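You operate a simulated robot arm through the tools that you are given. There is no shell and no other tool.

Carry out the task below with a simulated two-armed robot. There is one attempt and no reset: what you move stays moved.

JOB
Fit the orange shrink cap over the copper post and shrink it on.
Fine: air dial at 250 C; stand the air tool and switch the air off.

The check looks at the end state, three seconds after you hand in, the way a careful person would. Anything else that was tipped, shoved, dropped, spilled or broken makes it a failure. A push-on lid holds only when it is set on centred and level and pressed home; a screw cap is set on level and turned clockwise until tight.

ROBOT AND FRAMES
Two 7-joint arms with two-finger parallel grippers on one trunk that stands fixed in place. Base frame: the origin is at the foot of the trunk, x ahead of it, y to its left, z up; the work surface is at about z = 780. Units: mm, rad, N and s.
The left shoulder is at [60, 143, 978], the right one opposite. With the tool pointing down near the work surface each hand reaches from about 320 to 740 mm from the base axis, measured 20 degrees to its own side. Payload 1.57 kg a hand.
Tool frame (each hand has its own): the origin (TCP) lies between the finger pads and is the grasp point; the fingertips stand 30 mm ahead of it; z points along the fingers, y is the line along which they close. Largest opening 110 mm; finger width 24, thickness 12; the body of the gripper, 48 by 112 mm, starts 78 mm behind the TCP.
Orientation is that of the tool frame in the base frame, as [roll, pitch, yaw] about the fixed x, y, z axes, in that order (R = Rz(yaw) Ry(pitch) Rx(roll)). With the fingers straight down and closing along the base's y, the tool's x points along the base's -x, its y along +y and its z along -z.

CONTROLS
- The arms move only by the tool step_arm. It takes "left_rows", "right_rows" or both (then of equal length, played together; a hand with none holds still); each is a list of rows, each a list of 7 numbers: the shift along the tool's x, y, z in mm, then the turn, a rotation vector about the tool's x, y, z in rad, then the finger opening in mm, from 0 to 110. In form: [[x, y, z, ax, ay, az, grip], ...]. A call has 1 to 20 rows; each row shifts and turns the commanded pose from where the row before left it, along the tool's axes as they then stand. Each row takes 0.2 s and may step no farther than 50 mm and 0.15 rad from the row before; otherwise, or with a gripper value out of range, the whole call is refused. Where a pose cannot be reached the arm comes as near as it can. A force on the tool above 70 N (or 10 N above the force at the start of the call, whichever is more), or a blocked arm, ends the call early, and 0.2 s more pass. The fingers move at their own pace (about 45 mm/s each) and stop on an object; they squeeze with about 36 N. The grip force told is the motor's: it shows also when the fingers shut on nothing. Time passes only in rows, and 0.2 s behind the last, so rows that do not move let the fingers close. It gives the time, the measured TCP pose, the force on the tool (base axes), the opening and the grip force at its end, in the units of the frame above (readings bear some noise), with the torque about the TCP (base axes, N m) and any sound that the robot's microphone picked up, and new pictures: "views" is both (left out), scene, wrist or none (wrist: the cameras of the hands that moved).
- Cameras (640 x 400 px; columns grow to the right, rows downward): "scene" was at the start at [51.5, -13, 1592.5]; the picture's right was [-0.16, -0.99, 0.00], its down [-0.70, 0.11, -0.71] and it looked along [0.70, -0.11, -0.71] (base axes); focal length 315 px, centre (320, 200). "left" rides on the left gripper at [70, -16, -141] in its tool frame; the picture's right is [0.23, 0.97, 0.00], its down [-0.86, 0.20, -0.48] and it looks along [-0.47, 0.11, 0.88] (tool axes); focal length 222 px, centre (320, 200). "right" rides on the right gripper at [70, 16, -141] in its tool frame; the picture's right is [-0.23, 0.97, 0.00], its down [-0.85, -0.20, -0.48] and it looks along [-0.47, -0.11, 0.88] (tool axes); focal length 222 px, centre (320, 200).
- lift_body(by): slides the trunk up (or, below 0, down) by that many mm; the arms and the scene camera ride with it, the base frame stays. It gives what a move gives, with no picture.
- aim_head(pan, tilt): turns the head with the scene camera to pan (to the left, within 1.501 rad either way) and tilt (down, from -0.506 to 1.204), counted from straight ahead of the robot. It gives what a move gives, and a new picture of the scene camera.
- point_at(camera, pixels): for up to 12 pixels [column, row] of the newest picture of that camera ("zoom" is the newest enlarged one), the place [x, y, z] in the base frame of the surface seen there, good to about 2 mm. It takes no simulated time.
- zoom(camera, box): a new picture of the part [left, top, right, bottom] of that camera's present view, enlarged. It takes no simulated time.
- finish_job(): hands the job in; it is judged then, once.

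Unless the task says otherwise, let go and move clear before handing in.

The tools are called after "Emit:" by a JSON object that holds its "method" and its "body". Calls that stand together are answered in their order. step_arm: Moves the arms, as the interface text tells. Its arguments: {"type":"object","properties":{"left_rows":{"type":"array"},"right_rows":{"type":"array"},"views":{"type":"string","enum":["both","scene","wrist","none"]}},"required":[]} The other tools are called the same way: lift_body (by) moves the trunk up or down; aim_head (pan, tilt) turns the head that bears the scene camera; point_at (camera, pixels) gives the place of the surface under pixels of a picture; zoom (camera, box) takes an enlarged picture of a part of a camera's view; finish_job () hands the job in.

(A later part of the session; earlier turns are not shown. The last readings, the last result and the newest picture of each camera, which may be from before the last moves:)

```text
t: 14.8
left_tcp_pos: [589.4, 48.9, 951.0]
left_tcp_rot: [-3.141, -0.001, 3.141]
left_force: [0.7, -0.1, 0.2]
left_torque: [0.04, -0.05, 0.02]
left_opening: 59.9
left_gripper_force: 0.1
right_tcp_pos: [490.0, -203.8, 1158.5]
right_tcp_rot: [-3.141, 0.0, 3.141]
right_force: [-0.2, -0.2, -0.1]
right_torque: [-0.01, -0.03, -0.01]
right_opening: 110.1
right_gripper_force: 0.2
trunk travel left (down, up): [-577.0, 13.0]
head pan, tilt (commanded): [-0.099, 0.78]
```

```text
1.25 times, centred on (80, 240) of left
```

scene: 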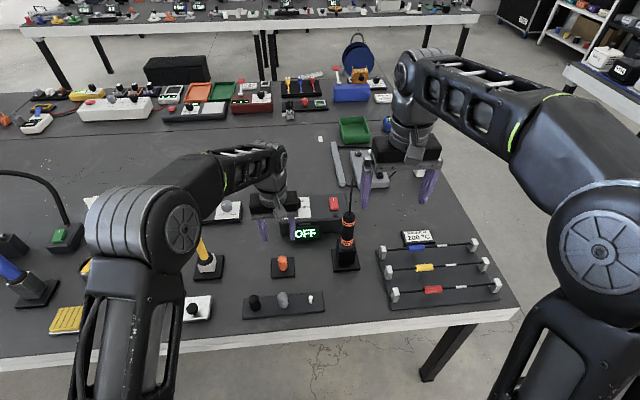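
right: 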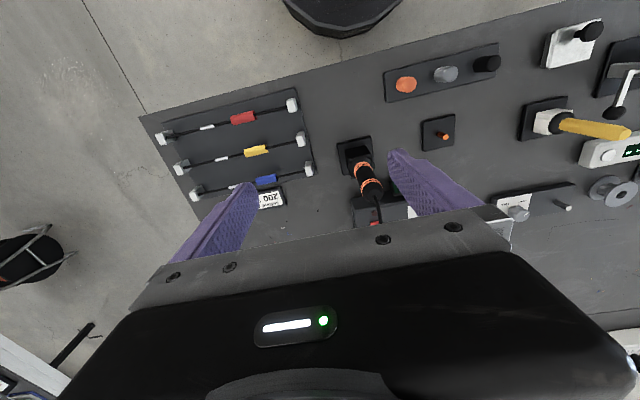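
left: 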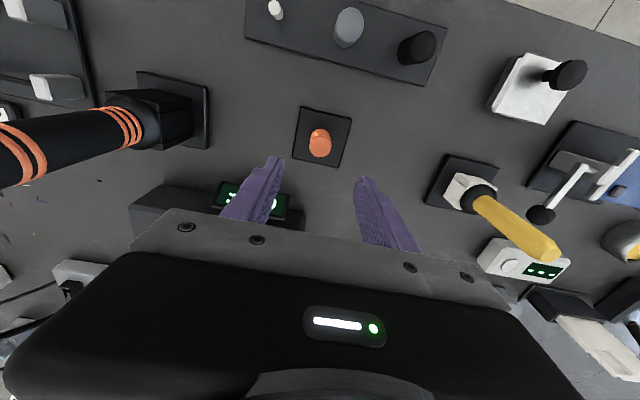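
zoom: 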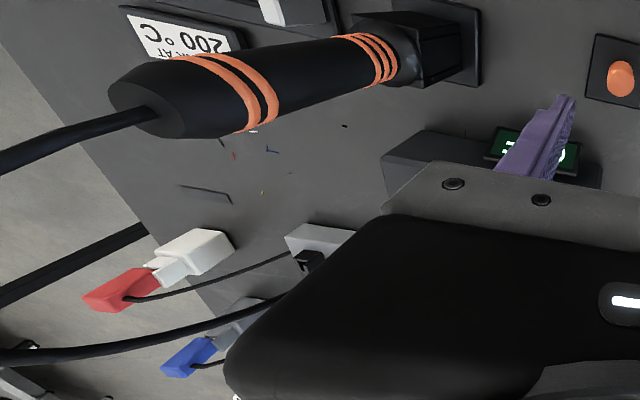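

The cable arcs up and back from the tool's top. I'll measure points along it to learn its path.

Emit:
{"method": "point_at", "body": {"camera": "zoom", "pixels": [[130, 115], [60, 135], [20, 155], [10, 358], [100, 345], [200, 325], [270, 305], [125, 245], [50, 280], [320, 262], [300, 235]]}}

Emit:
{"method": "point_at", "body": {"camera": "scene", "pixels": [[345, 211], [346, 205], [347, 195], [348, 185], [349, 178], [349, 175], [342, 187]]}}

Emit:
{"method": "point_at", "body": {"camera": "right", "pixels": [[371, 200], [375, 212], [376, 220]]}}

```text
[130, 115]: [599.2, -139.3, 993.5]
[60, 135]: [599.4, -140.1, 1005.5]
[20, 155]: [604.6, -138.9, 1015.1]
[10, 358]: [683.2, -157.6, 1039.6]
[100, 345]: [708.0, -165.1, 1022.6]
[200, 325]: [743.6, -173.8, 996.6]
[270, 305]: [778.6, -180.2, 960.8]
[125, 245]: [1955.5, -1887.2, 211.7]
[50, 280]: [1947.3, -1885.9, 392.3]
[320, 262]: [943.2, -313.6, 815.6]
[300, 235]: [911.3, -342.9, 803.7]
```

```text
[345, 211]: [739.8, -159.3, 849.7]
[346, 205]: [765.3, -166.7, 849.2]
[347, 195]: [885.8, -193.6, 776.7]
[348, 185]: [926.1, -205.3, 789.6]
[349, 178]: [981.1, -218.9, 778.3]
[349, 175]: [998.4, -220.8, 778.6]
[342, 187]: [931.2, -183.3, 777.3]
```

```text
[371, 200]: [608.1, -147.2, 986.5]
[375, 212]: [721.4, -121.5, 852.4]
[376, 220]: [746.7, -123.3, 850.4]
```

The cable arches over y≈-160 to -180 at x 680–780, so it's clear of the dial. I'll bring the left hand toward the dial at a safe height to test its reach.

Emit:
{"method": "step_arm", "body": {"left_rows": [[-30, -8, -5, 0, 0, 0, 60], [-30, -8, -5, 0, 0, 0, 60], [-30, -8, 0, 0, 0, 0, 60], [-30, -9, 0, 0, 0, 0, 60], [-30, -9, 0, 0, 0, 0, 60], [-30, -9, 0, 0, 0, 0, 60], [0, 0, 0, 0, 0, 0, 60]], "views": "both"}}

```text
t: 16.4
left_tcp_pos: [671.1, 29.6, 960.3]
left_tcp_rot: [-3.14, 0.005, -3.141]
left_force: [0.1, 0.6, 0.0]
left_torque: [-0.01, -0.01, 0.01]
left_opening: 59.9
left_gripper_force: 0.0
left hand out of reach, approached as far as the arm can: row 3, 4, 5, 6
right_tcp_pos: [491.3, -203.3, 1158.5]
right_tcp_rot: [3.141, 0.0, 3.141]
right_force: [-0.5, -0.6, 0.5]
right_torque: [0.0, -0.02, 0.03]
right_opening: 110.0
right_gripper_force: 0.0
trunk travel left (down, up): [-577.0, 13.0]
head pan, tilt (commanded): [-0.099, 0.78]
```

scene: 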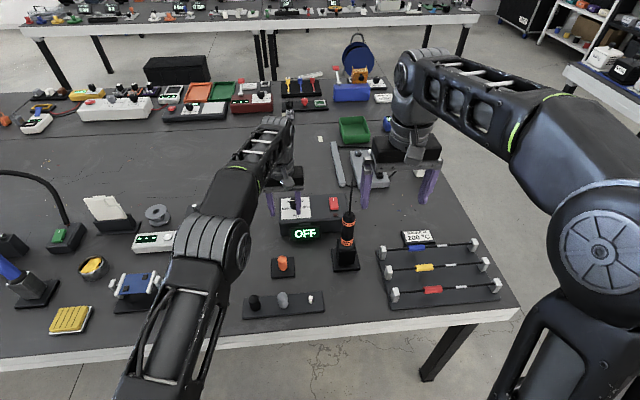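
left: 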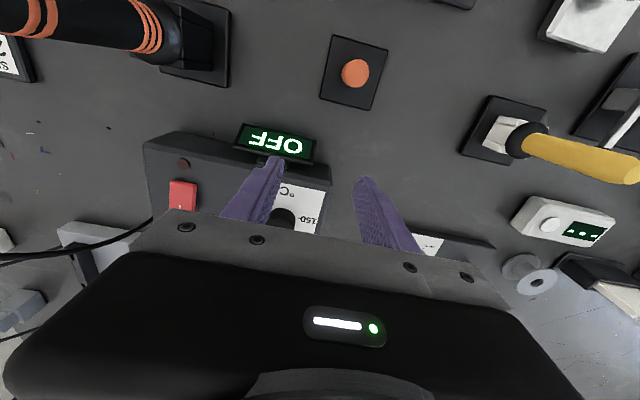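

The left hand stopped at x≈671: straight down it can't reach the dial. I'll tilt the fingers forward about 45° to gain reach, backing off first so the commanded pose is known.

Emit:
{"method": "step_arm", "body": {"left_rows": [[30, 0, 0, 0, 0, 0, 60], [0, 0, 0, 0, 0, 0, 60]], "views": "none"}}

```text
t: 17.0
left_tcp_pos: [642.5, 29.1, 960.8]
left_tcp_rot: [3.141, 0.001, 3.141]
left_force: [0.3, 0.1, 0.5]
left_torque: [0.02, 0.04, -0.01]
left_opening: 60.1
left_gripper_force: 0.0
right_tcp_pos: [492.1, -204.0, 1157.3]
right_tcp_rot: [-3.141, 0.0, 3.141]
right_force: [-0.8, 0.5, 0.6]
right_torque: [-0.01, 0.02, -0.01]
right_opening: 110.3
right_gripper_force: 0.0
trunk travel left (down, up): [-577.0, 13.0]
head pan, tilt (commanded): [-0.099, 0.78]
```

Commanded poses get clipped at the reach limit, so this is consistent. I'll yaw the left hand 18.5° counter-clockwise and tilt its fingers forward 40°.

Emit:
{"method": "step_arm", "body": {"left_rows": [[0, 0, 0, 0, 0, -0.108, 60], [0, 0, 0, 0, 0, -0.108, 60], [0, 0, 0, 0, 0, -0.107, 60], [0, 0, 0, 0, -0.14, 0, 60], [0, 0, 0, 0, -0.14, 0, 60], [0, 0, 0, 0, -0.14, 0, 60], [0, 0, 0, 0, -0.14, 0, 60], [0, 0, 0, 0, -0.14, 0, 60], [0, 0, 0, 0, 0, 0, 60]], "views": "both"}}

Emit:
{"method": "zoom", "body": {"camera": "scene", "box": [270, 185, 350, 240]}}

```text
t: 19.0
left_tcp_pos: [640.5, 30.4, 960.4]
left_tcp_rot: [-3.139, 0.702, -2.816]
left_force: [-0.5, -0.1, -0.5]
left_torque: [-0.03, 0.03, 0.0]
left_opening: 59.9
left_gripper_force: 0.0
right_tcp_pos: [492.4, -203.2, 1157.6]
right_tcp_rot: [-3.141, 0.0, -3.141]
right_force: [0.1, 1.3, -0.8]
right_torque: [-0.02, 0.0, -0.02]
right_opening: 109.9
right_gripper_force: 0.1
trunk travel left (down, up): [-577.0, 13.0]
head pan, tilt (commanded): [-0.099, 0.78]
```

scene: 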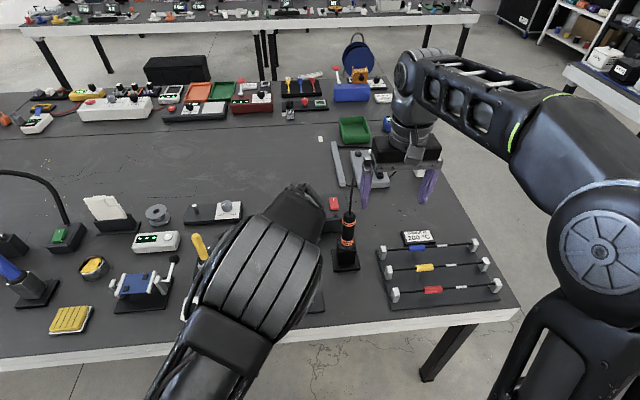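
left: 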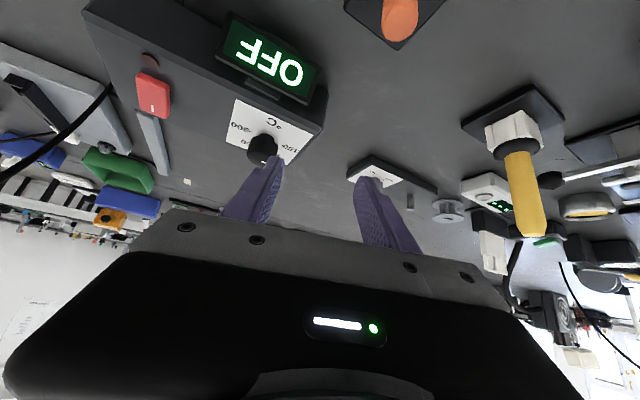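

```text
7.27 times, centred on (310, 212) of scene
```

zoom: 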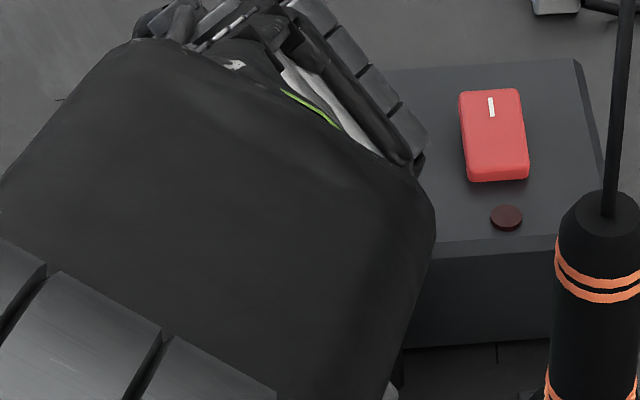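

The left camera now sees the dial at (263,150). I'll measure the knob from this view.

Emit:
{"method": "zoom", "body": {"camera": "left", "box": [210, 90, 330, 180]}}

```text
4.44 times, centred on (270, 135) of left
```

zoom: 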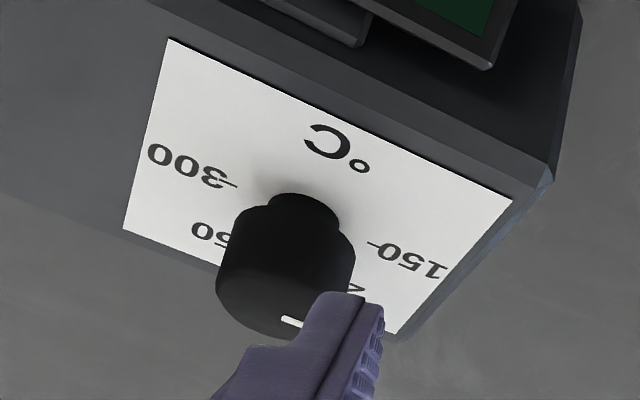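

Emit:
{"method": "point_at", "body": {"camera": "zoom", "pixels": [[372, 243], [232, 184], [270, 300], [235, 290], [290, 320], [225, 250], [345, 230], [300, 200], [290, 240], [352, 255]]}}

```text
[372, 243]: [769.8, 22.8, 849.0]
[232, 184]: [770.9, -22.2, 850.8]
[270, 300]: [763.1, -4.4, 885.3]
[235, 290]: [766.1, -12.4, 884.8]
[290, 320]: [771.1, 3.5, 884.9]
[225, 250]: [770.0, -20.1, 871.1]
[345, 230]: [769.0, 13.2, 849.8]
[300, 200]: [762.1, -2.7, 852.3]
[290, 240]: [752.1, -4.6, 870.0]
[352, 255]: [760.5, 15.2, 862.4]
```

Knob centre ≈ (770.5, -0.8), top z 885, radius ≈17. I'll move the tilted left hand over it at z 930.

Emit:
{"method": "step_arm", "body": {"left_rows": [[-16.75, -17.79, 24.04, 0, 0, 0, 60], [-16.75, -17.79, 24.04, 0, 0, 0, 60], [-16.75, -17.79, 24.04, 0, 0, 0, 60], [-16.75, -17.79, 24.04, 0, 0, 0, 60], [0, 0, 0, 0, 0, 0, 60]], "views": "wrist"}}

```text
t: 20.2
left_tcp_pos: [774.0, -2.3, 931.8]
left_tcp_rot: [3.141, 0.699, -2.821]
left_force: [-0.7, 0.4, -0.2]
left_torque: [0.01, -0.01, 0.02]
left_opening: 60.0
left_gripper_force: 0.2
right_tcp_pos: [491.4, -203.0, 1159.4]
right_tcp_rot: [3.139, -0.001, -3.141]
right_force: [0.3, 1.1, 0.7]
right_torque: [0.0, -0.01, 0.02]
right_opening: 110.1
right_gripper_force: 0.0
trunk travel left (down, up): [-577.0, 13.0]
head pan, tilt (commanded): [-0.099, 0.78]
```

left: 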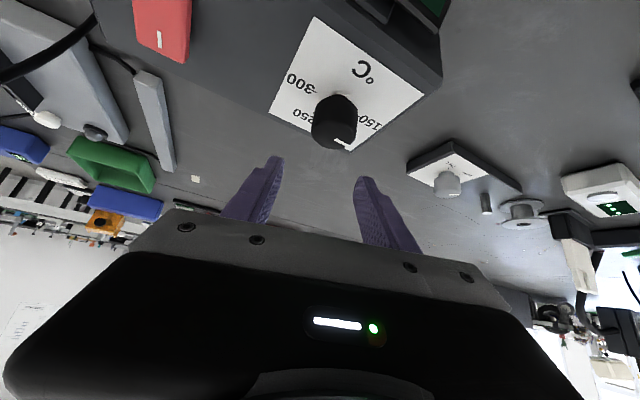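

Emit:
{"method": "step_arm", "body": {"left_rows": [[0, 0, 0, 0, 0, 0, 60]], "views": "none"}}

Emit:
{"method": "step_arm", "body": {"left_rows": [[0, 0, 0, 0, 0, 0, 60]], "views": "wrist"}}

Emit:
{"method": "zoom", "body": {"camera": "left", "box": [250, 20, 450, 200]}}

Emit:
{"method": "point_at", "body": {"camera": "left", "pixels": [[333, 140], [333, 125], [315, 130], [352, 130], [345, 141], [300, 92], [372, 123], [320, 84]]}}

```text
t: 20.6
left_tcp_pos: [774.6, -2.1, 932.1]
left_tcp_rot: [-3.141, 0.702, -2.82]
left_force: [0.1, 0.2, 0.8]
left_torque: [0.01, 0.02, 0.0]
left_opening: 59.9
left_gripper_force: 0.1
right_tcp_pos: [492.3, -203.6, 1158.0]
right_tcp_rot: [3.141, -0.001, 3.14]
right_force: [0.3, -0.2, -0.7]
right_torque: [0.01, 0.0, -0.02]
right_opening: 110.0
right_gripper_force: 0.1
trunk travel left (down, up): [-577.0, 13.0]
head pan, tilt (commanded): [-0.099, 0.78]
```

```text
t: 21.0
left_tcp_pos: [773.1, -1.6, 932.3]
left_tcp_rot: [-3.141, 0.704, -2.818]
left_force: [0.6, 0.7, 0.2]
left_torque: [0.05, -0.02, 0.03]
left_opening: 60.1
left_gripper_force: 0.0
right_tcp_pos: [491.8, -204.3, 1158.4]
right_tcp_rot: [3.141, 0.0, -3.141]
right_force: [-0.1, 0.5, 0.7]
right_torque: [-0.02, 0.0, -0.02]
right_opening: 110.3
right_gripper_force: 0.1
trunk travel left (down, up): [-577.0, 13.0]
head pan, tilt (commanded): [-0.099, 0.78]
```

left: 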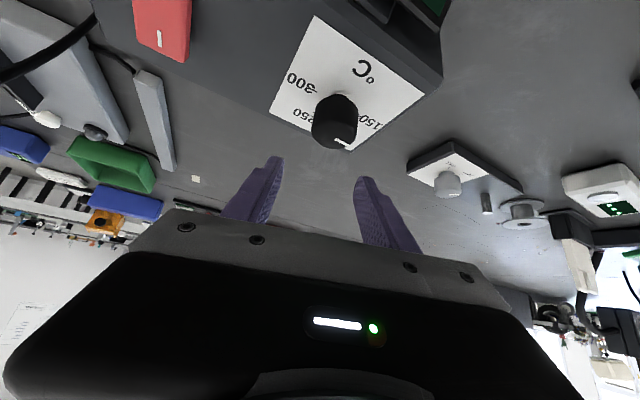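

```text
2.22 times, centred on (350, 110) of left
```

zoom: 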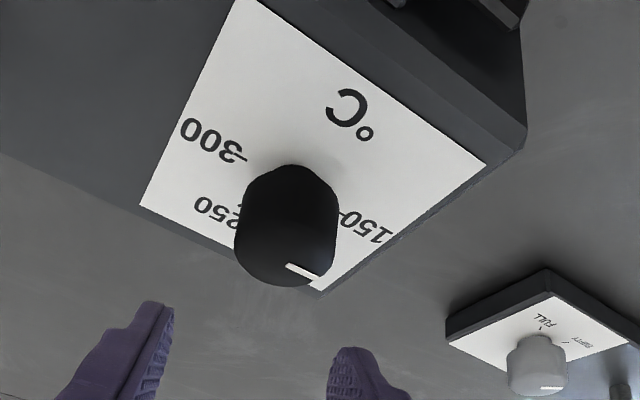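

```text
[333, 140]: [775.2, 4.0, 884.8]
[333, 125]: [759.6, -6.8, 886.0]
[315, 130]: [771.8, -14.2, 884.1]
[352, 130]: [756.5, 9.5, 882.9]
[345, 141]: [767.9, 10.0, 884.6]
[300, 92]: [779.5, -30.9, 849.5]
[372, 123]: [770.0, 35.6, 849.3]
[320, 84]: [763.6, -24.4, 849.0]
```

TCP reads about (773.8, -2, 932). I'll correct onto the knob axis and descend to z≈885, then close the fingers on the knob.

Emit:
{"method": "step_arm", "body": {"left_rows": [[10.8, 0.73, 11.4, 0, 0, 0, 60], [10.8, 0.73, 11.4, 0, 0, 0, 60], [10.8, 0.73, 11.4, 0, 0, 0, 60], [0, 0, 0, 0, 0, 0, 60]], "views": "wrist"}}

Emit:
{"method": "zoom", "body": {"camera": "left", "box": [220, 60, 420, 260]}}

```text
t: 22.0
left_tcp_pos: [770.1, 0.3, 886.3]
left_tcp_rot: [3.141, 0.702, -2.818]
left_force: [-1.0, 0.1, -0.1]
left_torque: [0.02, 0.02, -0.03]
left_opening: 60.1
left_gripper_force: 0.0
right_tcp_pos: [492.4, -203.6, 1157.9]
right_tcp_rot: [3.141, 0.0, -3.141]
right_force: [-1.1, -0.4, 0.3]
right_torque: [0.0, 0.04, -0.01]
right_opening: 110.1
right_gripper_force: 0.1
trunk travel left (down, up): [-577.0, 13.0]
head pan, tilt (commanded): [-0.099, 0.78]
```

left: 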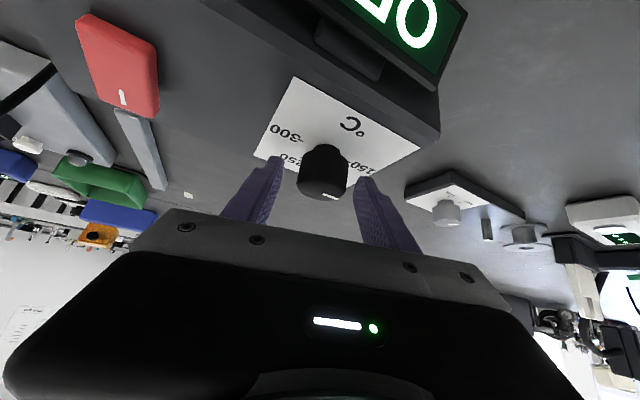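

```text
2.00 times, centred on (320, 160) of left
```

zoom: 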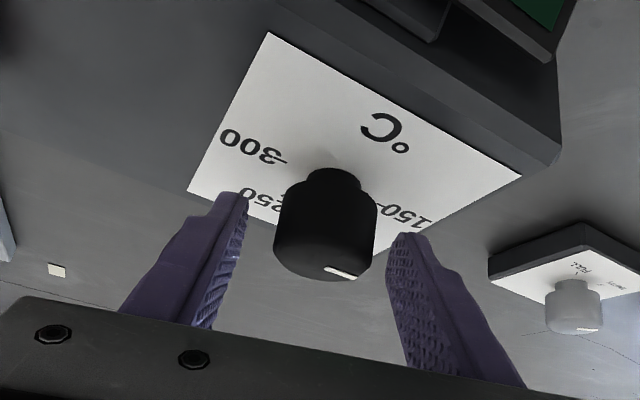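

The knob sits between the open fingers at about (322,175). I'll close on it.

Emit:
{"method": "step_arm", "body": {"left_rows": [[0, 0, 0, 0, 0, 0, 45], [0, 0, 0, 0, 0, 0, 30], [0, 0, 0, 0, 0, 0, 25], [0, 0, 0, 0, 0, 0, 25]], "views": "wrist"}}

```text
t: 23.0
left_tcp_pos: [769.2, -1.0, 885.6]
left_tcp_rot: [-3.141, 0.701, -2.819]
left_force: [-0.4, 0.9, -0.5]
left_torque: [-0.07, -0.06, -0.01]
left_opening: 35.8
left_gripper_force: 34.7
right_tcp_pos: [492.0, -203.8, 1158.6]
right_tcp_rot: [-3.141, -0.001, -3.141]
right_force: [-0.9, 0.2, 0.5]
right_torque: [0.02, 0.05, -0.02]
right_opening: 110.0
right_gripper_force: 0.0
trunk travel left (down, up): [-577.0, 13.0]
head pan, tilt (commanded): [-0.099, 0.78]
```

left: 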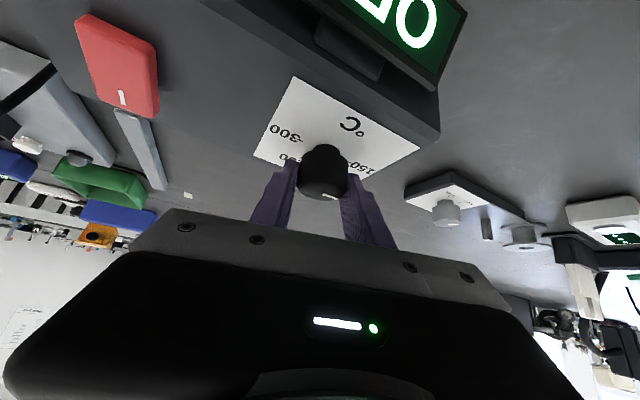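

The fingers hold the knob at 35.8 mm with little side force. I'll turn it clockwise about the vertical by about 60° and look at the mark.

Emit:
{"method": "step_arm", "body": {"left_rows": [[0, 0, 0, 0.0966, 0, 0.1147, 25], [0, 0, 0, 0.0966, 0, 0.1147, 25], [0, 0, 0, 0.0966, 0, 0.1147, 25], [0, 0, 0, 0, 0, 0, 25]], "views": "wrist"}}

Emit:
{"method": "zoom", "body": {"camera": "left", "box": [220, 60, 420, 260]}}

```text
t: 24.0
left_tcp_pos: [769.7, -1.5, 886.1]
left_tcp_rot: [-3.141, 0.702, 3.014]
left_force: [6.1, 1.9, 1.0]
left_torque: [-0.1, 0.24, 0.02]
left_opening: 35.5
left_gripper_force: 42.2
right_tcp_pos: [491.9, -203.4, 1157.8]
right_tcp_rot: [-3.141, 0.001, -3.14]
right_force: [-0.4, 0.3, 0.1]
right_torque: [-0.01, 0.03, 0.02]
right_opening: 110.2
right_gripper_force: 0.1
trunk travel left (down, up): [-577.0, 13.0]
head pan, tilt (commanded): [-0.099, 0.78]
```

left: 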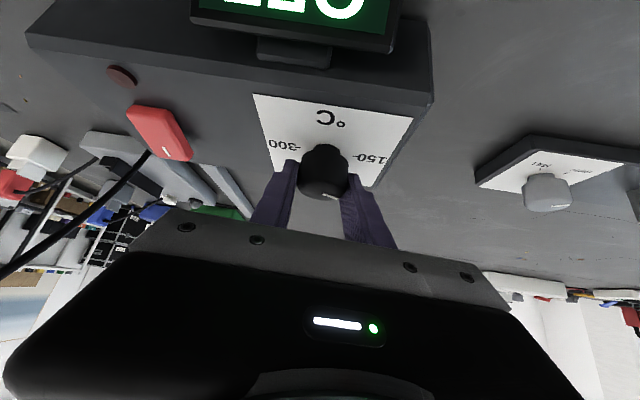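

```text
2.00 times, centred on (320, 160) of left
```

zoom: 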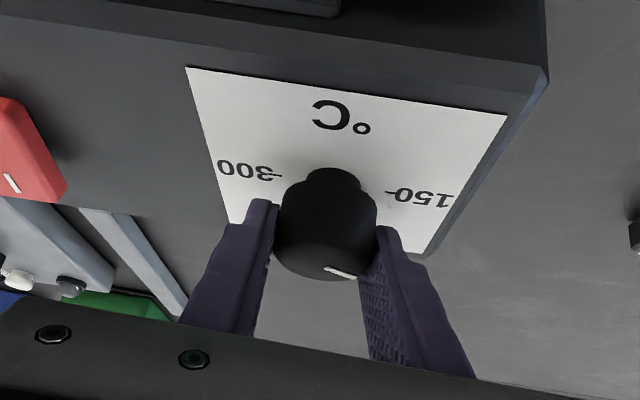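

The mark turns with the fingers (26° so far, small forces). I'll turn 0.6 rad more.

Emit:
{"method": "step_arm", "body": {"left_rows": [[0, 0, 0, 0.0966, 0, 0.1147, 25], [0, 0, 0, 0.0966, 0, 0.1147, 25], [0, 0, 0, 0.0966, 0, 0.1147, 25], [0, 0, 0, 0.0966, 0, 0.1147, 25], [0, 0, 0, 0, 0, 0, 25]], "views": "wrist"}}

Emit:
{"method": "zoom", "body": {"camera": "left", "box": [220, 60, 420, 260]}}

```text
t: 25.2
left_tcp_pos: [769.0, 0.4, 887.2]
left_tcp_rot: [3.141, 0.708, 2.419]
left_force: [11.7, 4.8, 9.7]
left_torque: [-0.58, 0.59, -0.01]
left_opening: 35.5
left_gripper_force: 42.6
right_tcp_pos: [492.6, -203.1, 1157.2]
right_tcp_rot: [-3.141, 0.0, 3.141]
right_force: [-0.6, 0.6, 0.2]
right_torque: [-0.01, 0.0, 0.0]
right_opening: 109.8
right_gripper_force: 0.0
trunk travel left (down, up): [-577.0, 13.0]
head pan, tilt (commanded): [-0.099, 0.78]
```

left: 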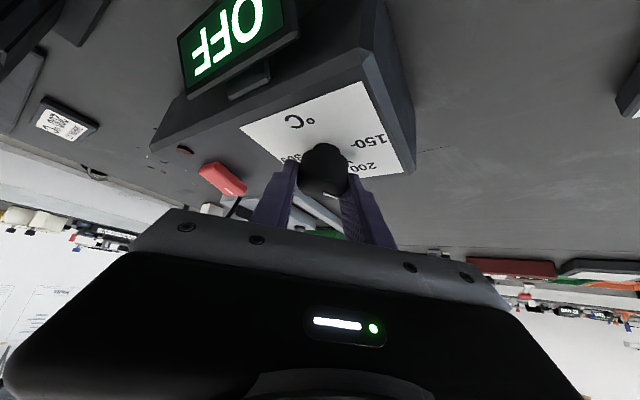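

```text
2.00 times, centred on (320, 160) of left
```

zoom: 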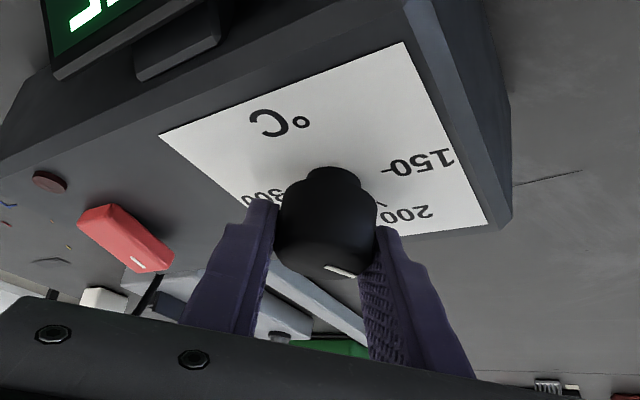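

The dial mark has moved about 60° (near 200). I'll open, swing the hand back 60°, and check alignment before regripping.

Emit:
{"method": "step_arm", "body": {"left_rows": [[0, 0, 0, 0, 0, 0, 45], [0, 0, 0, 0, 0, 0, 60], [0, 0, 0, 0, 0, 0, 60], [0, 0, 0, -0.0966, 0, -0.1147, 60], [0, 0, 0, -0.0966, 0, -0.1147, 60], [0, 0, 0, -0.0966, 0, -0.1147, 60], [0, 0, 0, -0.0966, 0, -0.1147, 60], [0, 0, 0, -0.0966, 0, -0.1147, 60], [0, 0, 0, -0.0966, 0, -0.1147, 60], [0, 0, 0, -0.0966, 0, -0.1147, 60], [0, 0, 0, 0, 0, 0, 60]], "views": "wrist"}}

Emit:
{"method": "zoom", "body": {"camera": "left", "box": [220, 60, 420, 260]}}

```text
t: 27.6
left_tcp_pos: [767.3, -0.2, 884.7]
left_tcp_rot: [-3.14, 0.7, -2.817]
left_force: [-0.2, -0.4, -0.7]
left_torque: [0.02, 0.04, 0.01]
left_opening: 59.8
left_gripper_force: 0.2
right_tcp_pos: [491.4, -203.3, 1157.8]
right_tcp_rot: [3.141, 0.002, 3.142]
right_force: [0.4, 0.1, -0.6]
right_torque: [-0.02, 0.01, 0.01]
right_opening: 110.2
right_gripper_force: 0.0
trunk travel left (down, up): [-577.0, 13.0]
head pan, tilt (commanded): [-0.099, 0.78]
```

left: 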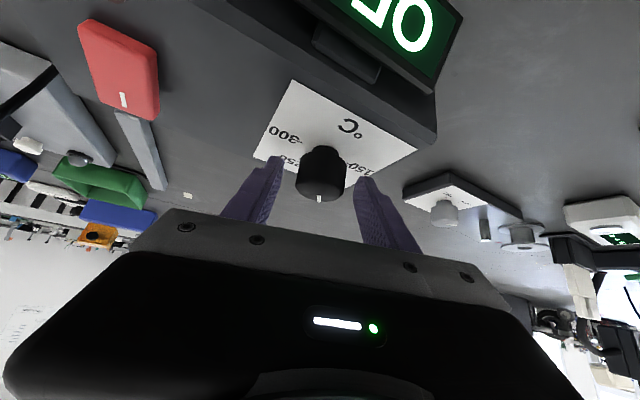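

```text
2.00 times, centred on (320, 160) of left
```

zoom: 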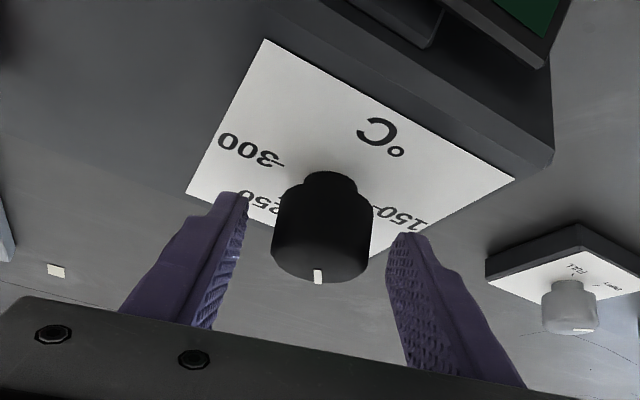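

Emit:
{"method": "point_at", "body": {"camera": "zoom", "pixels": [[318, 272], [318, 281], [290, 262], [345, 265], [320, 230], [276, 240], [370, 240]]}}

Emit:
{"method": "step_arm", "body": {"left_rows": [[-2.1, -1.4, 1.1, 0, 0, 0, 60], [0, 0, 0, 0, 0, 0, 45], [0, 0, 0, 0, 0, 0, 30], [0, 0, 0, 0, 0, 0, 25], [0, 0, 0, 0, 0, 0, 25]], "views": "wrist"}}

```text
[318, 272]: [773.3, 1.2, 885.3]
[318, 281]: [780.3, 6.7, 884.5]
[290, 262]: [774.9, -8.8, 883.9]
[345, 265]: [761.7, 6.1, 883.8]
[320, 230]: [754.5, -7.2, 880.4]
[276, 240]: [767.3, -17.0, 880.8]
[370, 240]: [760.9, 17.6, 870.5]
```

```text
t: 28.8
left_tcp_pos: [769.2, 0.2, 886.1]
left_tcp_rot: [-3.141, 0.702, -2.82]
left_force: [-1.3, 4.9, 0.3]
left_torque: [0.01, -0.09, -0.04]
left_opening: 35.7
left_gripper_force: 35.3
right_tcp_pos: [491.0, -202.4, 1158.6]
right_tcp_rot: [-3.141, 0.0, 3.141]
right_force: [0.2, -0.2, -0.5]
right_torque: [-0.02, -0.02, 0.02]
right_opening: 110.0
right_gripper_force: 0.0
trunk travel left (down, up): [-577.0, 13.0]
head pan, tilt (commanded): [-0.099, 0.78]
```

left: 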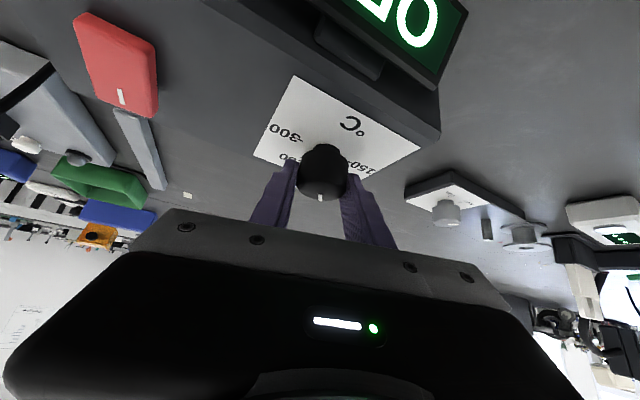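

The mark now points at roughly 200 (about 30–37° left of straight ahead). I'll turn another 1.05 rad clockwise toward 250.

Emit:
{"method": "step_arm", "body": {"left_rows": [[0, 0, 0, 0.0966, 0, 0.1147, 25], [0, 0, 0, 0.0966, 0, 0.1147, 25], [0, 0, 0, 0.0966, 0, 0.1147, 25], [0, 0, 0, 0.0966, 0, 0.1147, 25], [0, 0, 0, 0.0966, 0, 0.1147, 25], [0, 0, 0, 0.0966, 0, 0.1147, 25], [0, 0, 0, 0.0966, 0, 0.1147, 25], [0, 0, 0, 0, 0, 0, 25]], "views": "wrist"}}

Emit:
{"method": "zoom", "body": {"camera": "left", "box": [220, 60, 420, 260]}}

```text
t: 30.6
left_tcp_pos: [769.5, -0.5, 887.0]
left_tcp_rot: [3.139, 0.704, 2.412]
left_force: [1.3, 4.9, 5.6]
left_torque: [-0.49, 0.76, 0.0]
left_opening: 35.3
left_gripper_force: 42.3
right_tcp_pos: [491.3, -202.7, 1157.5]
right_tcp_rot: [3.141, -0.003, -3.14]
right_force: [0.4, -0.5, -0.3]
right_torque: [0.02, 0.0, 0.03]
right_opening: 109.9
right_gripper_force: 0.0
trunk travel left (down, up): [-577.0, 13.0]
head pan, tilt (commanded): [-0.099, 0.78]
```

left: 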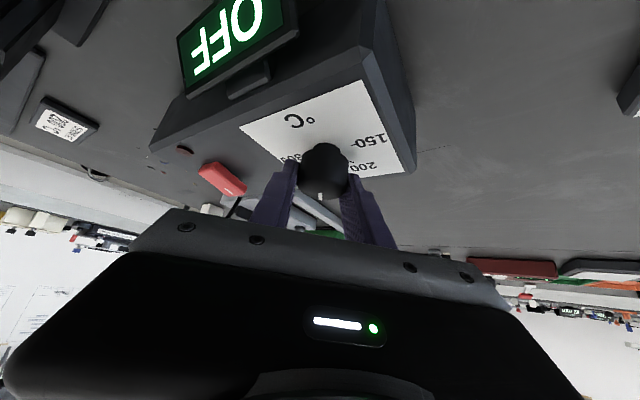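

```text
2.00 times, centred on (320, 160) of left
```

zoom: 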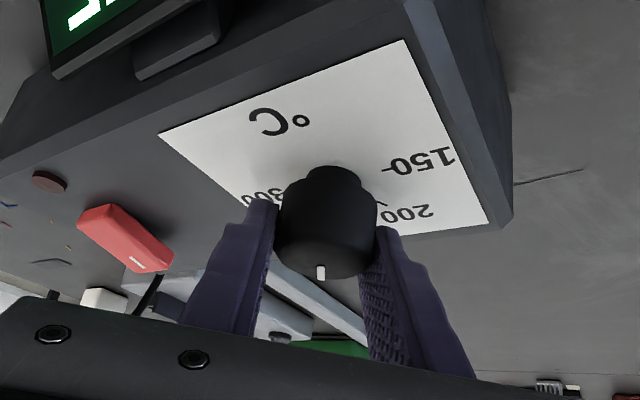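

The dial should now be near 250. I'll open, rise clear and back off so I can read the mark.

Emit:
{"method": "step_arm", "body": {"left_rows": [[0, 0, 0, 0, 0, 0, 45], [0, 0, 0, 0, 0, 0, 60], [0, 0, 0, 0, 0, 0, 60], [-19.3, 0, -23, 0, 0, 0, 60], [-25.8, 0, -30.6, 0, 0, 0, 60], [0, 0, 0, -0.0966, 0, -0.1147, 60], [0, 0, 0, -0.0966, 0, -0.1147, 60], [0, 0, 0, -0.0966, 0, -0.1147, 60], [0, 0, 0, -0.0966, 0, -0.1147, 60], [0, 0, 0, -0.0966, 0, -0.1147, 60]], "views": "wrist"}}

Emit:
{"method": "zoom", "body": {"camera": "left", "box": [220, 30, 420, 200]}}

```text
t: 32.8
left_tcp_pos: [769.7, -4.1, 957.3]
left_tcp_rot: [3.141, 0.701, -3.116]
left_force: [0.8, 0.2, 0.2]
left_torque: [0.01, -0.01, 0.03]
left_opening: 60.1
left_gripper_force: 0.0
right_tcp_pos: [490.4, -203.4, 1158.5]
right_tcp_rot: [3.14, 0.0, -3.14]
right_force: [1.0, -0.5, 0.3]
right_torque: [-0.04, 0.01, 0.01]
right_opening: 110.0
right_gripper_force: 0.2
trunk travel left (down, up): [-577.0, 13.0]
head pan, tilt (commanded): [-0.099, 0.78]
```

left: 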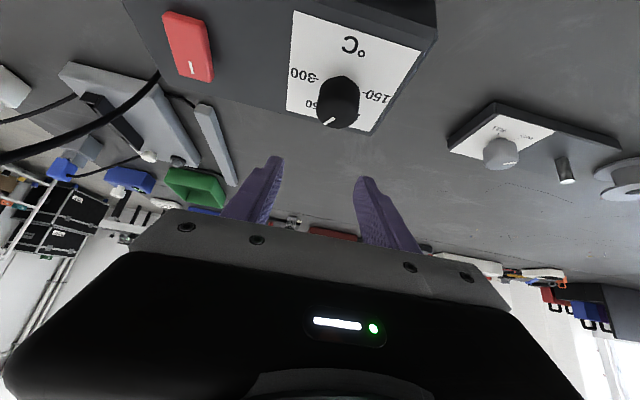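

```text
2.35 times, centred on (320, 115) of left
```

zoom: 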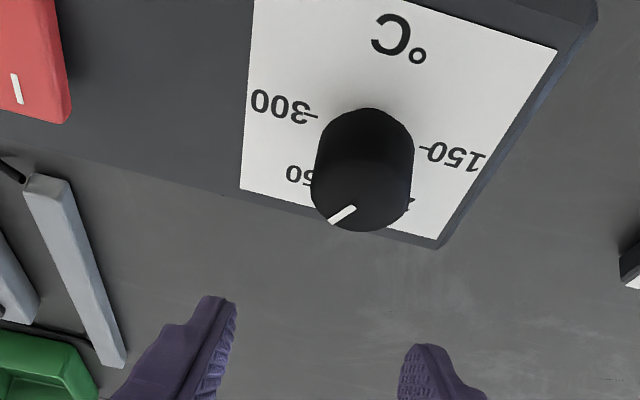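

Emit:
{"method": "point_at", "body": {"camera": "zoom", "pixels": [[332, 220], [352, 209], [342, 215], [365, 200], [320, 180], [410, 180], [365, 140], [312, 117], [425, 147]]}}

Emit:
{"method": "step_arm", "body": {"left_rows": [[38, 0, -32, 0, 0, 0, 60], [38, 0, -32, 0, 0, 0, 60], [38, 0, -32, 0, 0, 0, 60], [38, 0, -32, 0, 0, 0, 60], [20, 20, -32, 0, 0, 0, 60], [20, 20, -32, 0, 0, 0, 60]], "views": "scene"}}

Emit:
{"method": "zoom", "body": {"camera": "scene", "box": [270, 180, 360, 245]}}

```text
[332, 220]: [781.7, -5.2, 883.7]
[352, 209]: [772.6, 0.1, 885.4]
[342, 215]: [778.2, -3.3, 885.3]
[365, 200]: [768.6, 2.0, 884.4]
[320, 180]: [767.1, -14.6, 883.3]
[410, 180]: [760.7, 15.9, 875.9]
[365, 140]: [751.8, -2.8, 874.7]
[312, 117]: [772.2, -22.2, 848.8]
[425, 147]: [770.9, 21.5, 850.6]
```

```text
t: 34.2
left_tcp_pos: [497.7, 32.4, 978.0]
left_tcp_rot: [-3.141, 0.701, -3.117]
left_force: [0.1, -0.6, 1.4]
left_torque: [-0.02, -0.01, 0.01]
left_opening: 60.3
left_gripper_force: 0.0
right_tcp_pos: [490.1, -203.3, 1158.9]
right_tcp_rot: [-3.141, 0.001, 3.141]
right_force: [0.0, 0.5, 0.4]
right_torque: [0.0, -0.05, 0.01]
right_opening: 109.8
right_gripper_force: 0.0
trunk travel left (down, up): [-577.0, 13.0]
head pan, tilt (commanded): [-0.099, 0.78]
```

scene: 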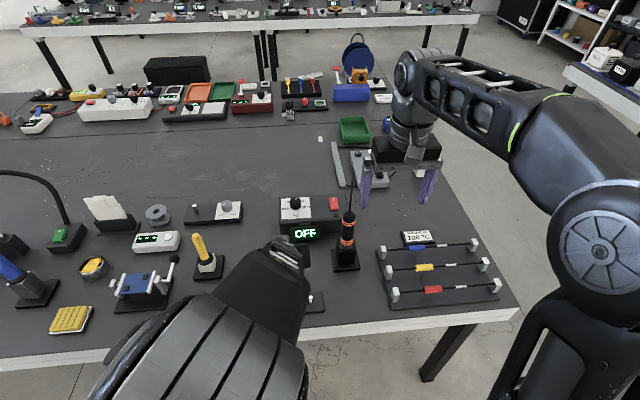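

```text
6.15 times, centred on (315, 212) of scene
```

zoom: 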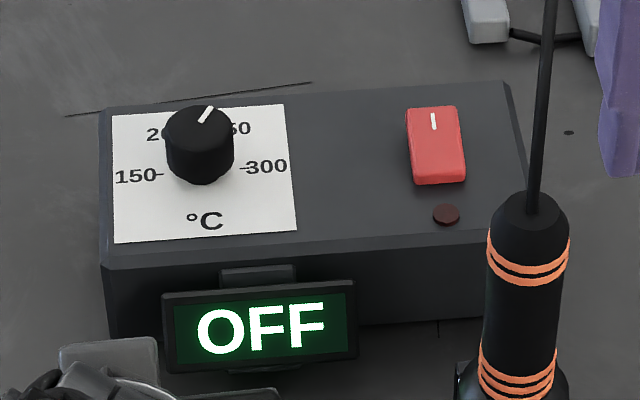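

The mark points 30° right of straight ahead, i.e. at 250. Next is the red switch: I'll use the left hand coming from the left so the cable is avoided, so I turn it to heading -0.5 rad, tilt a bit more and close the fingers.

Emit:
{"method": "step_arm", "body": {"left_rows": [[0, 0, 0, 0.0844, 0, 0.1002, 30], [0, 0, 0, 0.0844, 0, 0.1002, 10], [0, 0, 0, 0.0844, 0, 0.1002, 0], [0, 0, 0, 0.0844, 0, 0.1002, 0], [0, 0, 0, 0, -0.149, 0, 0], [0, 0, 0, 0, 0, 0, 0]], "views": "both"}}

```text
t: 35.6
left_tcp_pos: [498.1, 31.8, 978.3]
left_tcp_rot: [3.141, 0.853, 2.638]
left_force: [0.2, -0.7, 0.7]
left_torque: [-0.01, -0.01, 0.01]
left_opening: 0.0
left_gripper_force: 21.0
right_tcp_pos: [491.1, -203.2, 1158.5]
right_tcp_rot: [-3.141, -0.001, -3.141]
right_force: [0.8, -1.0, -0.3]
right_torque: [-0.04, 0.0, -0.04]
right_opening: 110.2
right_gripper_force: 0.0
trunk travel left (down, up): [-577.0, 13.0]
head pan, tilt (commanded): [-0.099, 0.78]
```

scene: 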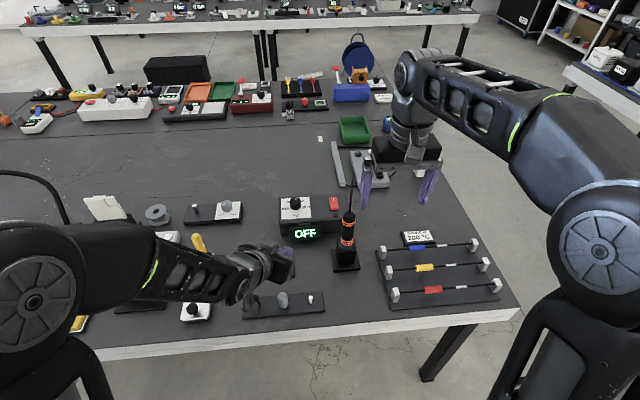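
left: 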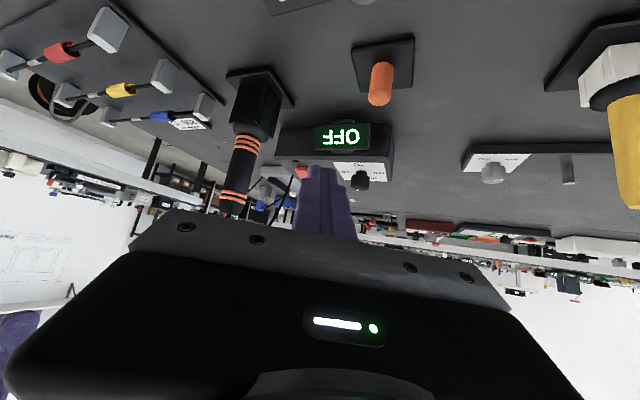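

The left hand is now at heading -0.50, tilt 0.85. I'll move it in two stages toward a point above the switch's raised rear side.

Emit:
{"method": "step_arm", "body": {"left_rows": [[-20.9, 0.33, 33.1, 0, 0, 0, 0], [-20.9, 0.33, 33.1, 0, 0, 0, 0], [-20.9, 0.33, 33.1, 0, 0, 0, 0], [-20.9, 0.33, 33.1, 0, 0, 0, 0], [-20.9, 0.33, 33.1, 0, 0, 0, 0], [-20.9, 0.33, 33.1, 0, 0, 0, 0]], "views": "both"}}

```text
t: 37.0
left_tcp_pos: [704.8, -78.9, 941.2]
left_tcp_rot: [-3.141, 0.849, 2.64]
left_force: [0.7, 0.0, 0.1]
left_torque: [0.02, 0.01, -0.02]
left_opening: 0.1
left_gripper_force: 21.5
right_tcp_pos: [492.8, -203.9, 1157.5]
right_tcp_rot: [3.141, 0.0, -3.142]
right_force: [-0.5, 0.1, -0.3]
right_torque: [0.02, 0.02, -0.01]
right_opening: 109.9
right_gripper_force: 0.0
trunk travel left (down, up): [-577.0, 13.0]
head pan, tilt (commanded): [-0.099, 0.78]
```

scene: 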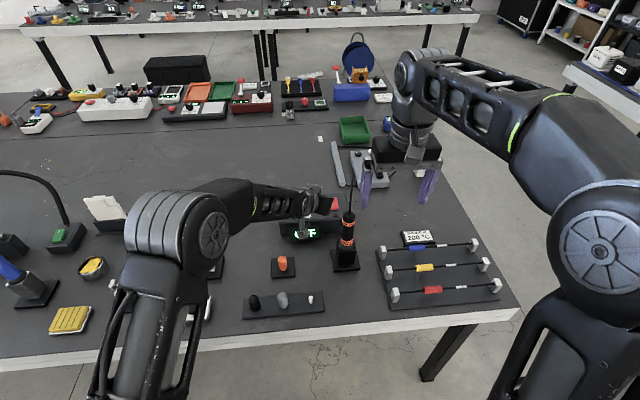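
left: 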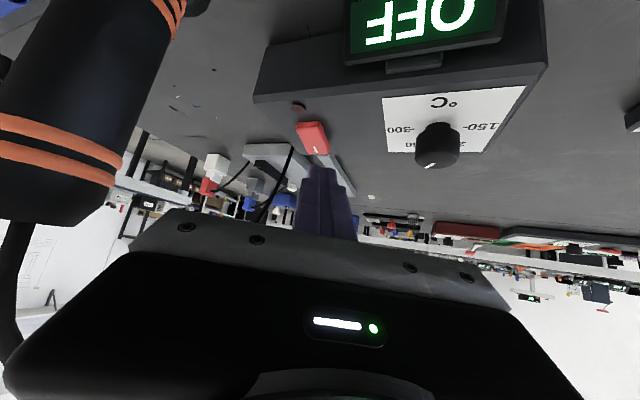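

The handle and cable are about 30–50 mm clear of the gripper. I'll measure the rocker from this view before moving on.

Emit:
{"method": "zoom", "body": {"camera": "left", "box": [250, 90, 400, 200]}}

Emit:
{"method": "point_at", "body": {"camera": "left", "pixels": [[312, 125], [320, 148], [303, 140], [325, 140], [318, 153], [298, 107], [328, 152], [312, 138]]}}

```text
3.64 times, centred on (325, 145) of left
```

zoom: 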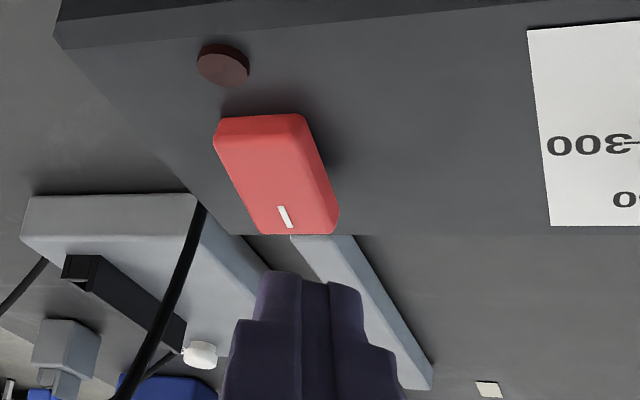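

```text
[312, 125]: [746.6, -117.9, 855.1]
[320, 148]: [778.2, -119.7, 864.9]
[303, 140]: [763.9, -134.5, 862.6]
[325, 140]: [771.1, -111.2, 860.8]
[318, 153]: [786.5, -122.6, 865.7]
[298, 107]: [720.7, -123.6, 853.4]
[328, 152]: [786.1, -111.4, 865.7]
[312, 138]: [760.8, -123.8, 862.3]
```

The rocker spans x 747–788, y -111 to -138, rear edge at z 866. I'll go on to above its rear end.

Emit:
{"method": "step_arm", "body": {"left_rows": [[-20.6, 0.15, 32.4, 0, 0, 0, 0], [-20.6, 0.15, 32.4, 0, 0, 0, 0], [0, 0, 0, 0, 0, 0, 0]], "views": "both"}}

Emit:
{"method": "zoom", "body": {"camera": "left", "box": [220, 60, 420, 220]}}

```text
t: 37.8
left_tcp_pos: [766.9, -115.8, 929.1]
left_tcp_rot: [-3.14, 0.85, 2.641]
left_force: [0.2, 0.0, -0.4]
left_torque: [0.01, 0.03, 0.01]
left_opening: 0.0
left_gripper_force: 21.1
right_tcp_pos: [491.5, -204.5, 1157.7]
right_tcp_rot: [3.141, 0.0, 3.141]
right_force: [-0.3, -0.9, 0.6]
right_torque: [-0.01, 0.02, -0.04]
right_opening: 109.7
right_gripper_force: 0.1
trunk travel left (down, up): [-577.0, 13.0]
head pan, tilt (commanded): [-0.099, 0.78]
```

scene: 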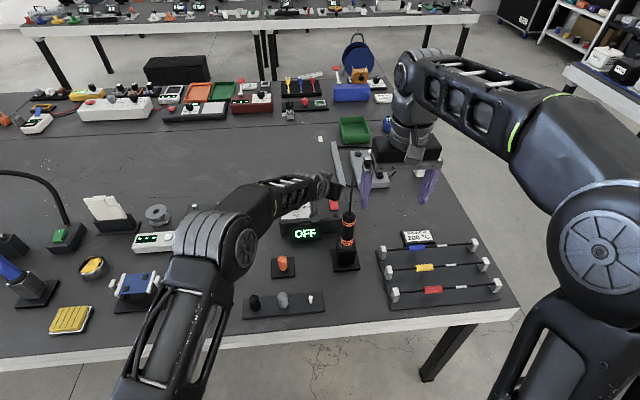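
left: 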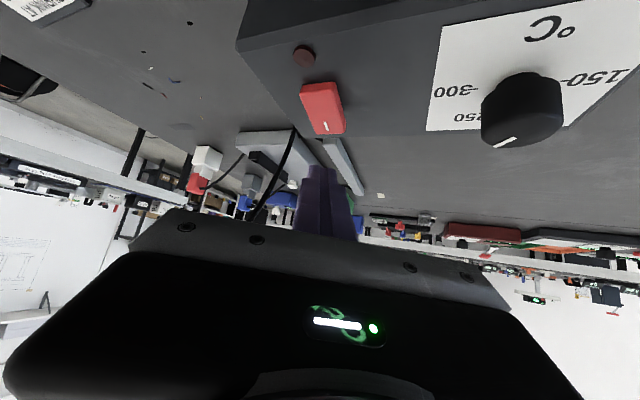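

```text
2.50 times, centred on (320, 140) of left
```

zoom: 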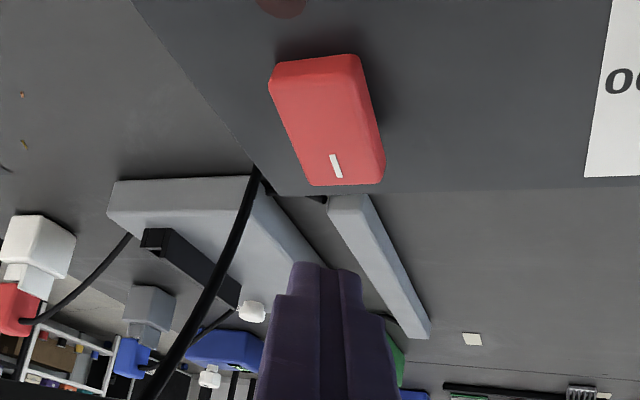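

The closed fingertips are above the rocker's rear half (contact would be near x 780–787). I'll shift 3 mm back and come down 30 mm.

Emit:
{"method": "step_arm", "body": {"left_rows": [[8.2, -0.2, 5.8, 0, 0, 0, 0], [8.2, -0.2, 5.8, 0, 0, 0, 0], [8.2, -0.2, 5.8, 0, 0, 0, 0], [0, 0, 0, 0, 0, 0, 0]], "views": "wrist"}}

Emit:
{"method": "zoom", "body": {"camera": "left", "box": [220, 60, 420, 220]}}

```text
t: 38.8
left_tcp_pos: [765.0, -114.6, 900.2]
left_tcp_rot: [-3.141, 0.849, 2.639]
left_force: [-0.1, -0.1, 0.7]
left_torque: [0.01, 0.01, 0.0]
left_opening: 0.5
left_gripper_force: 21.5
right_tcp_pos: [491.3, -204.3, 1157.0]
right_tcp_rot: [-3.142, -0.001, -3.14]
right_force: [-0.6, -0.6, -0.8]
right_torque: [0.01, -0.02, 0.01]
right_opening: 110.0
right_gripper_force: 0.1
trunk travel left (down, up): [-577.0, 13.0]
head pan, tilt (commanded): [-0.099, 0.78]
```

left: 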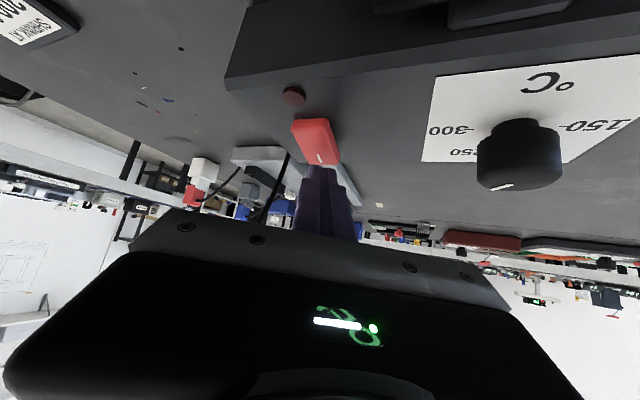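

```text
2.50 times, centred on (320, 140) of left
```

zoom: 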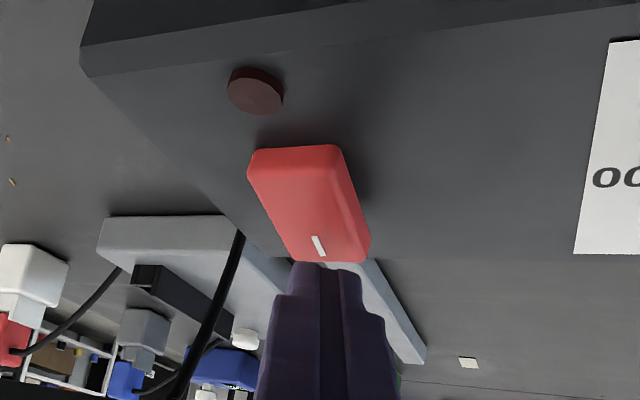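

Tip is a few mm above the rocker. I'll press straight down in 3 mm steps.

Emit:
{"method": "step_arm", "body": {"left_rows": [[2.26, 0, 1.98, 0, 0, 0, 0], [2.26, 0, 1.98, 0, 0, 0, 0], [2.26, 0, 1.98, 0, 0, 0, 0], [2.26, 0, 1.98, 0, 0, 0, 0]], "views": "both"}}

Emit:
{"method": "zoom", "body": {"camera": "left", "box": [220, 60, 420, 220]}}

```text
t: 39.8
left_tcp_pos: [765.9, -113.0, 892.0]
left_tcp_rot: [3.14, 0.858, 2.642]
left_force: [-2.3, 1.3, 12.0]
left_torque: [-0.12, -0.07, -0.01]
left_opening: 0.0
left_gripper_force: 20.8
right_tcp_pos: [490.7, -202.2, 1158.1]
right_tcp_rot: [-3.141, 0.001, 3.141]
right_force: [-0.3, 0.2, 0.3]
right_torque: [0.0, -0.02, -0.02]
right_opening: 109.8
right_gripper_force: 0.2
trunk travel left (down, up): [-577.0, 13.0]
head pan, tilt (commanded): [-0.099, 0.78]
```

scene: 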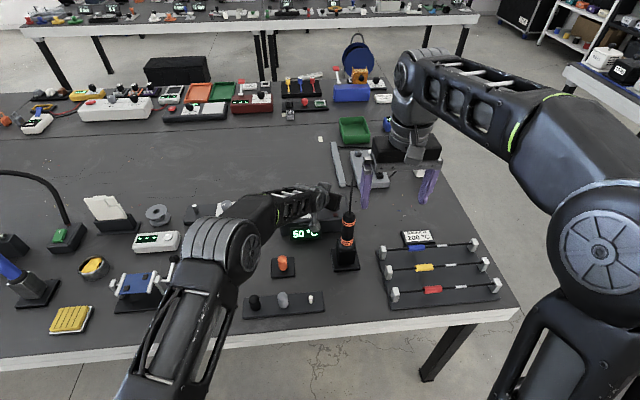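
left: 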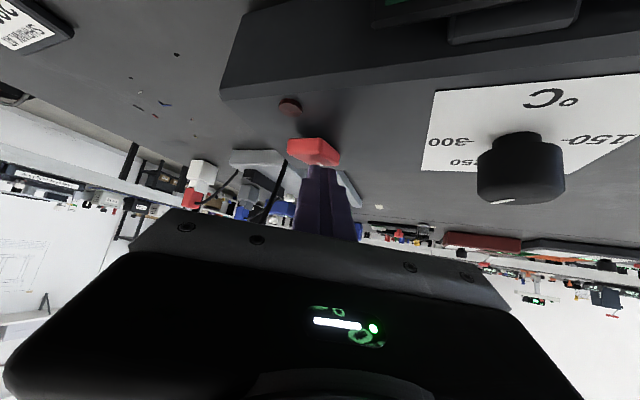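

```text
2.50 times, centred on (320, 140) of left
```

zoom: 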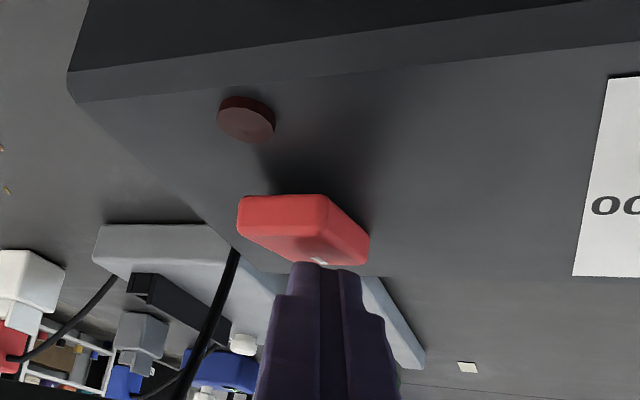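

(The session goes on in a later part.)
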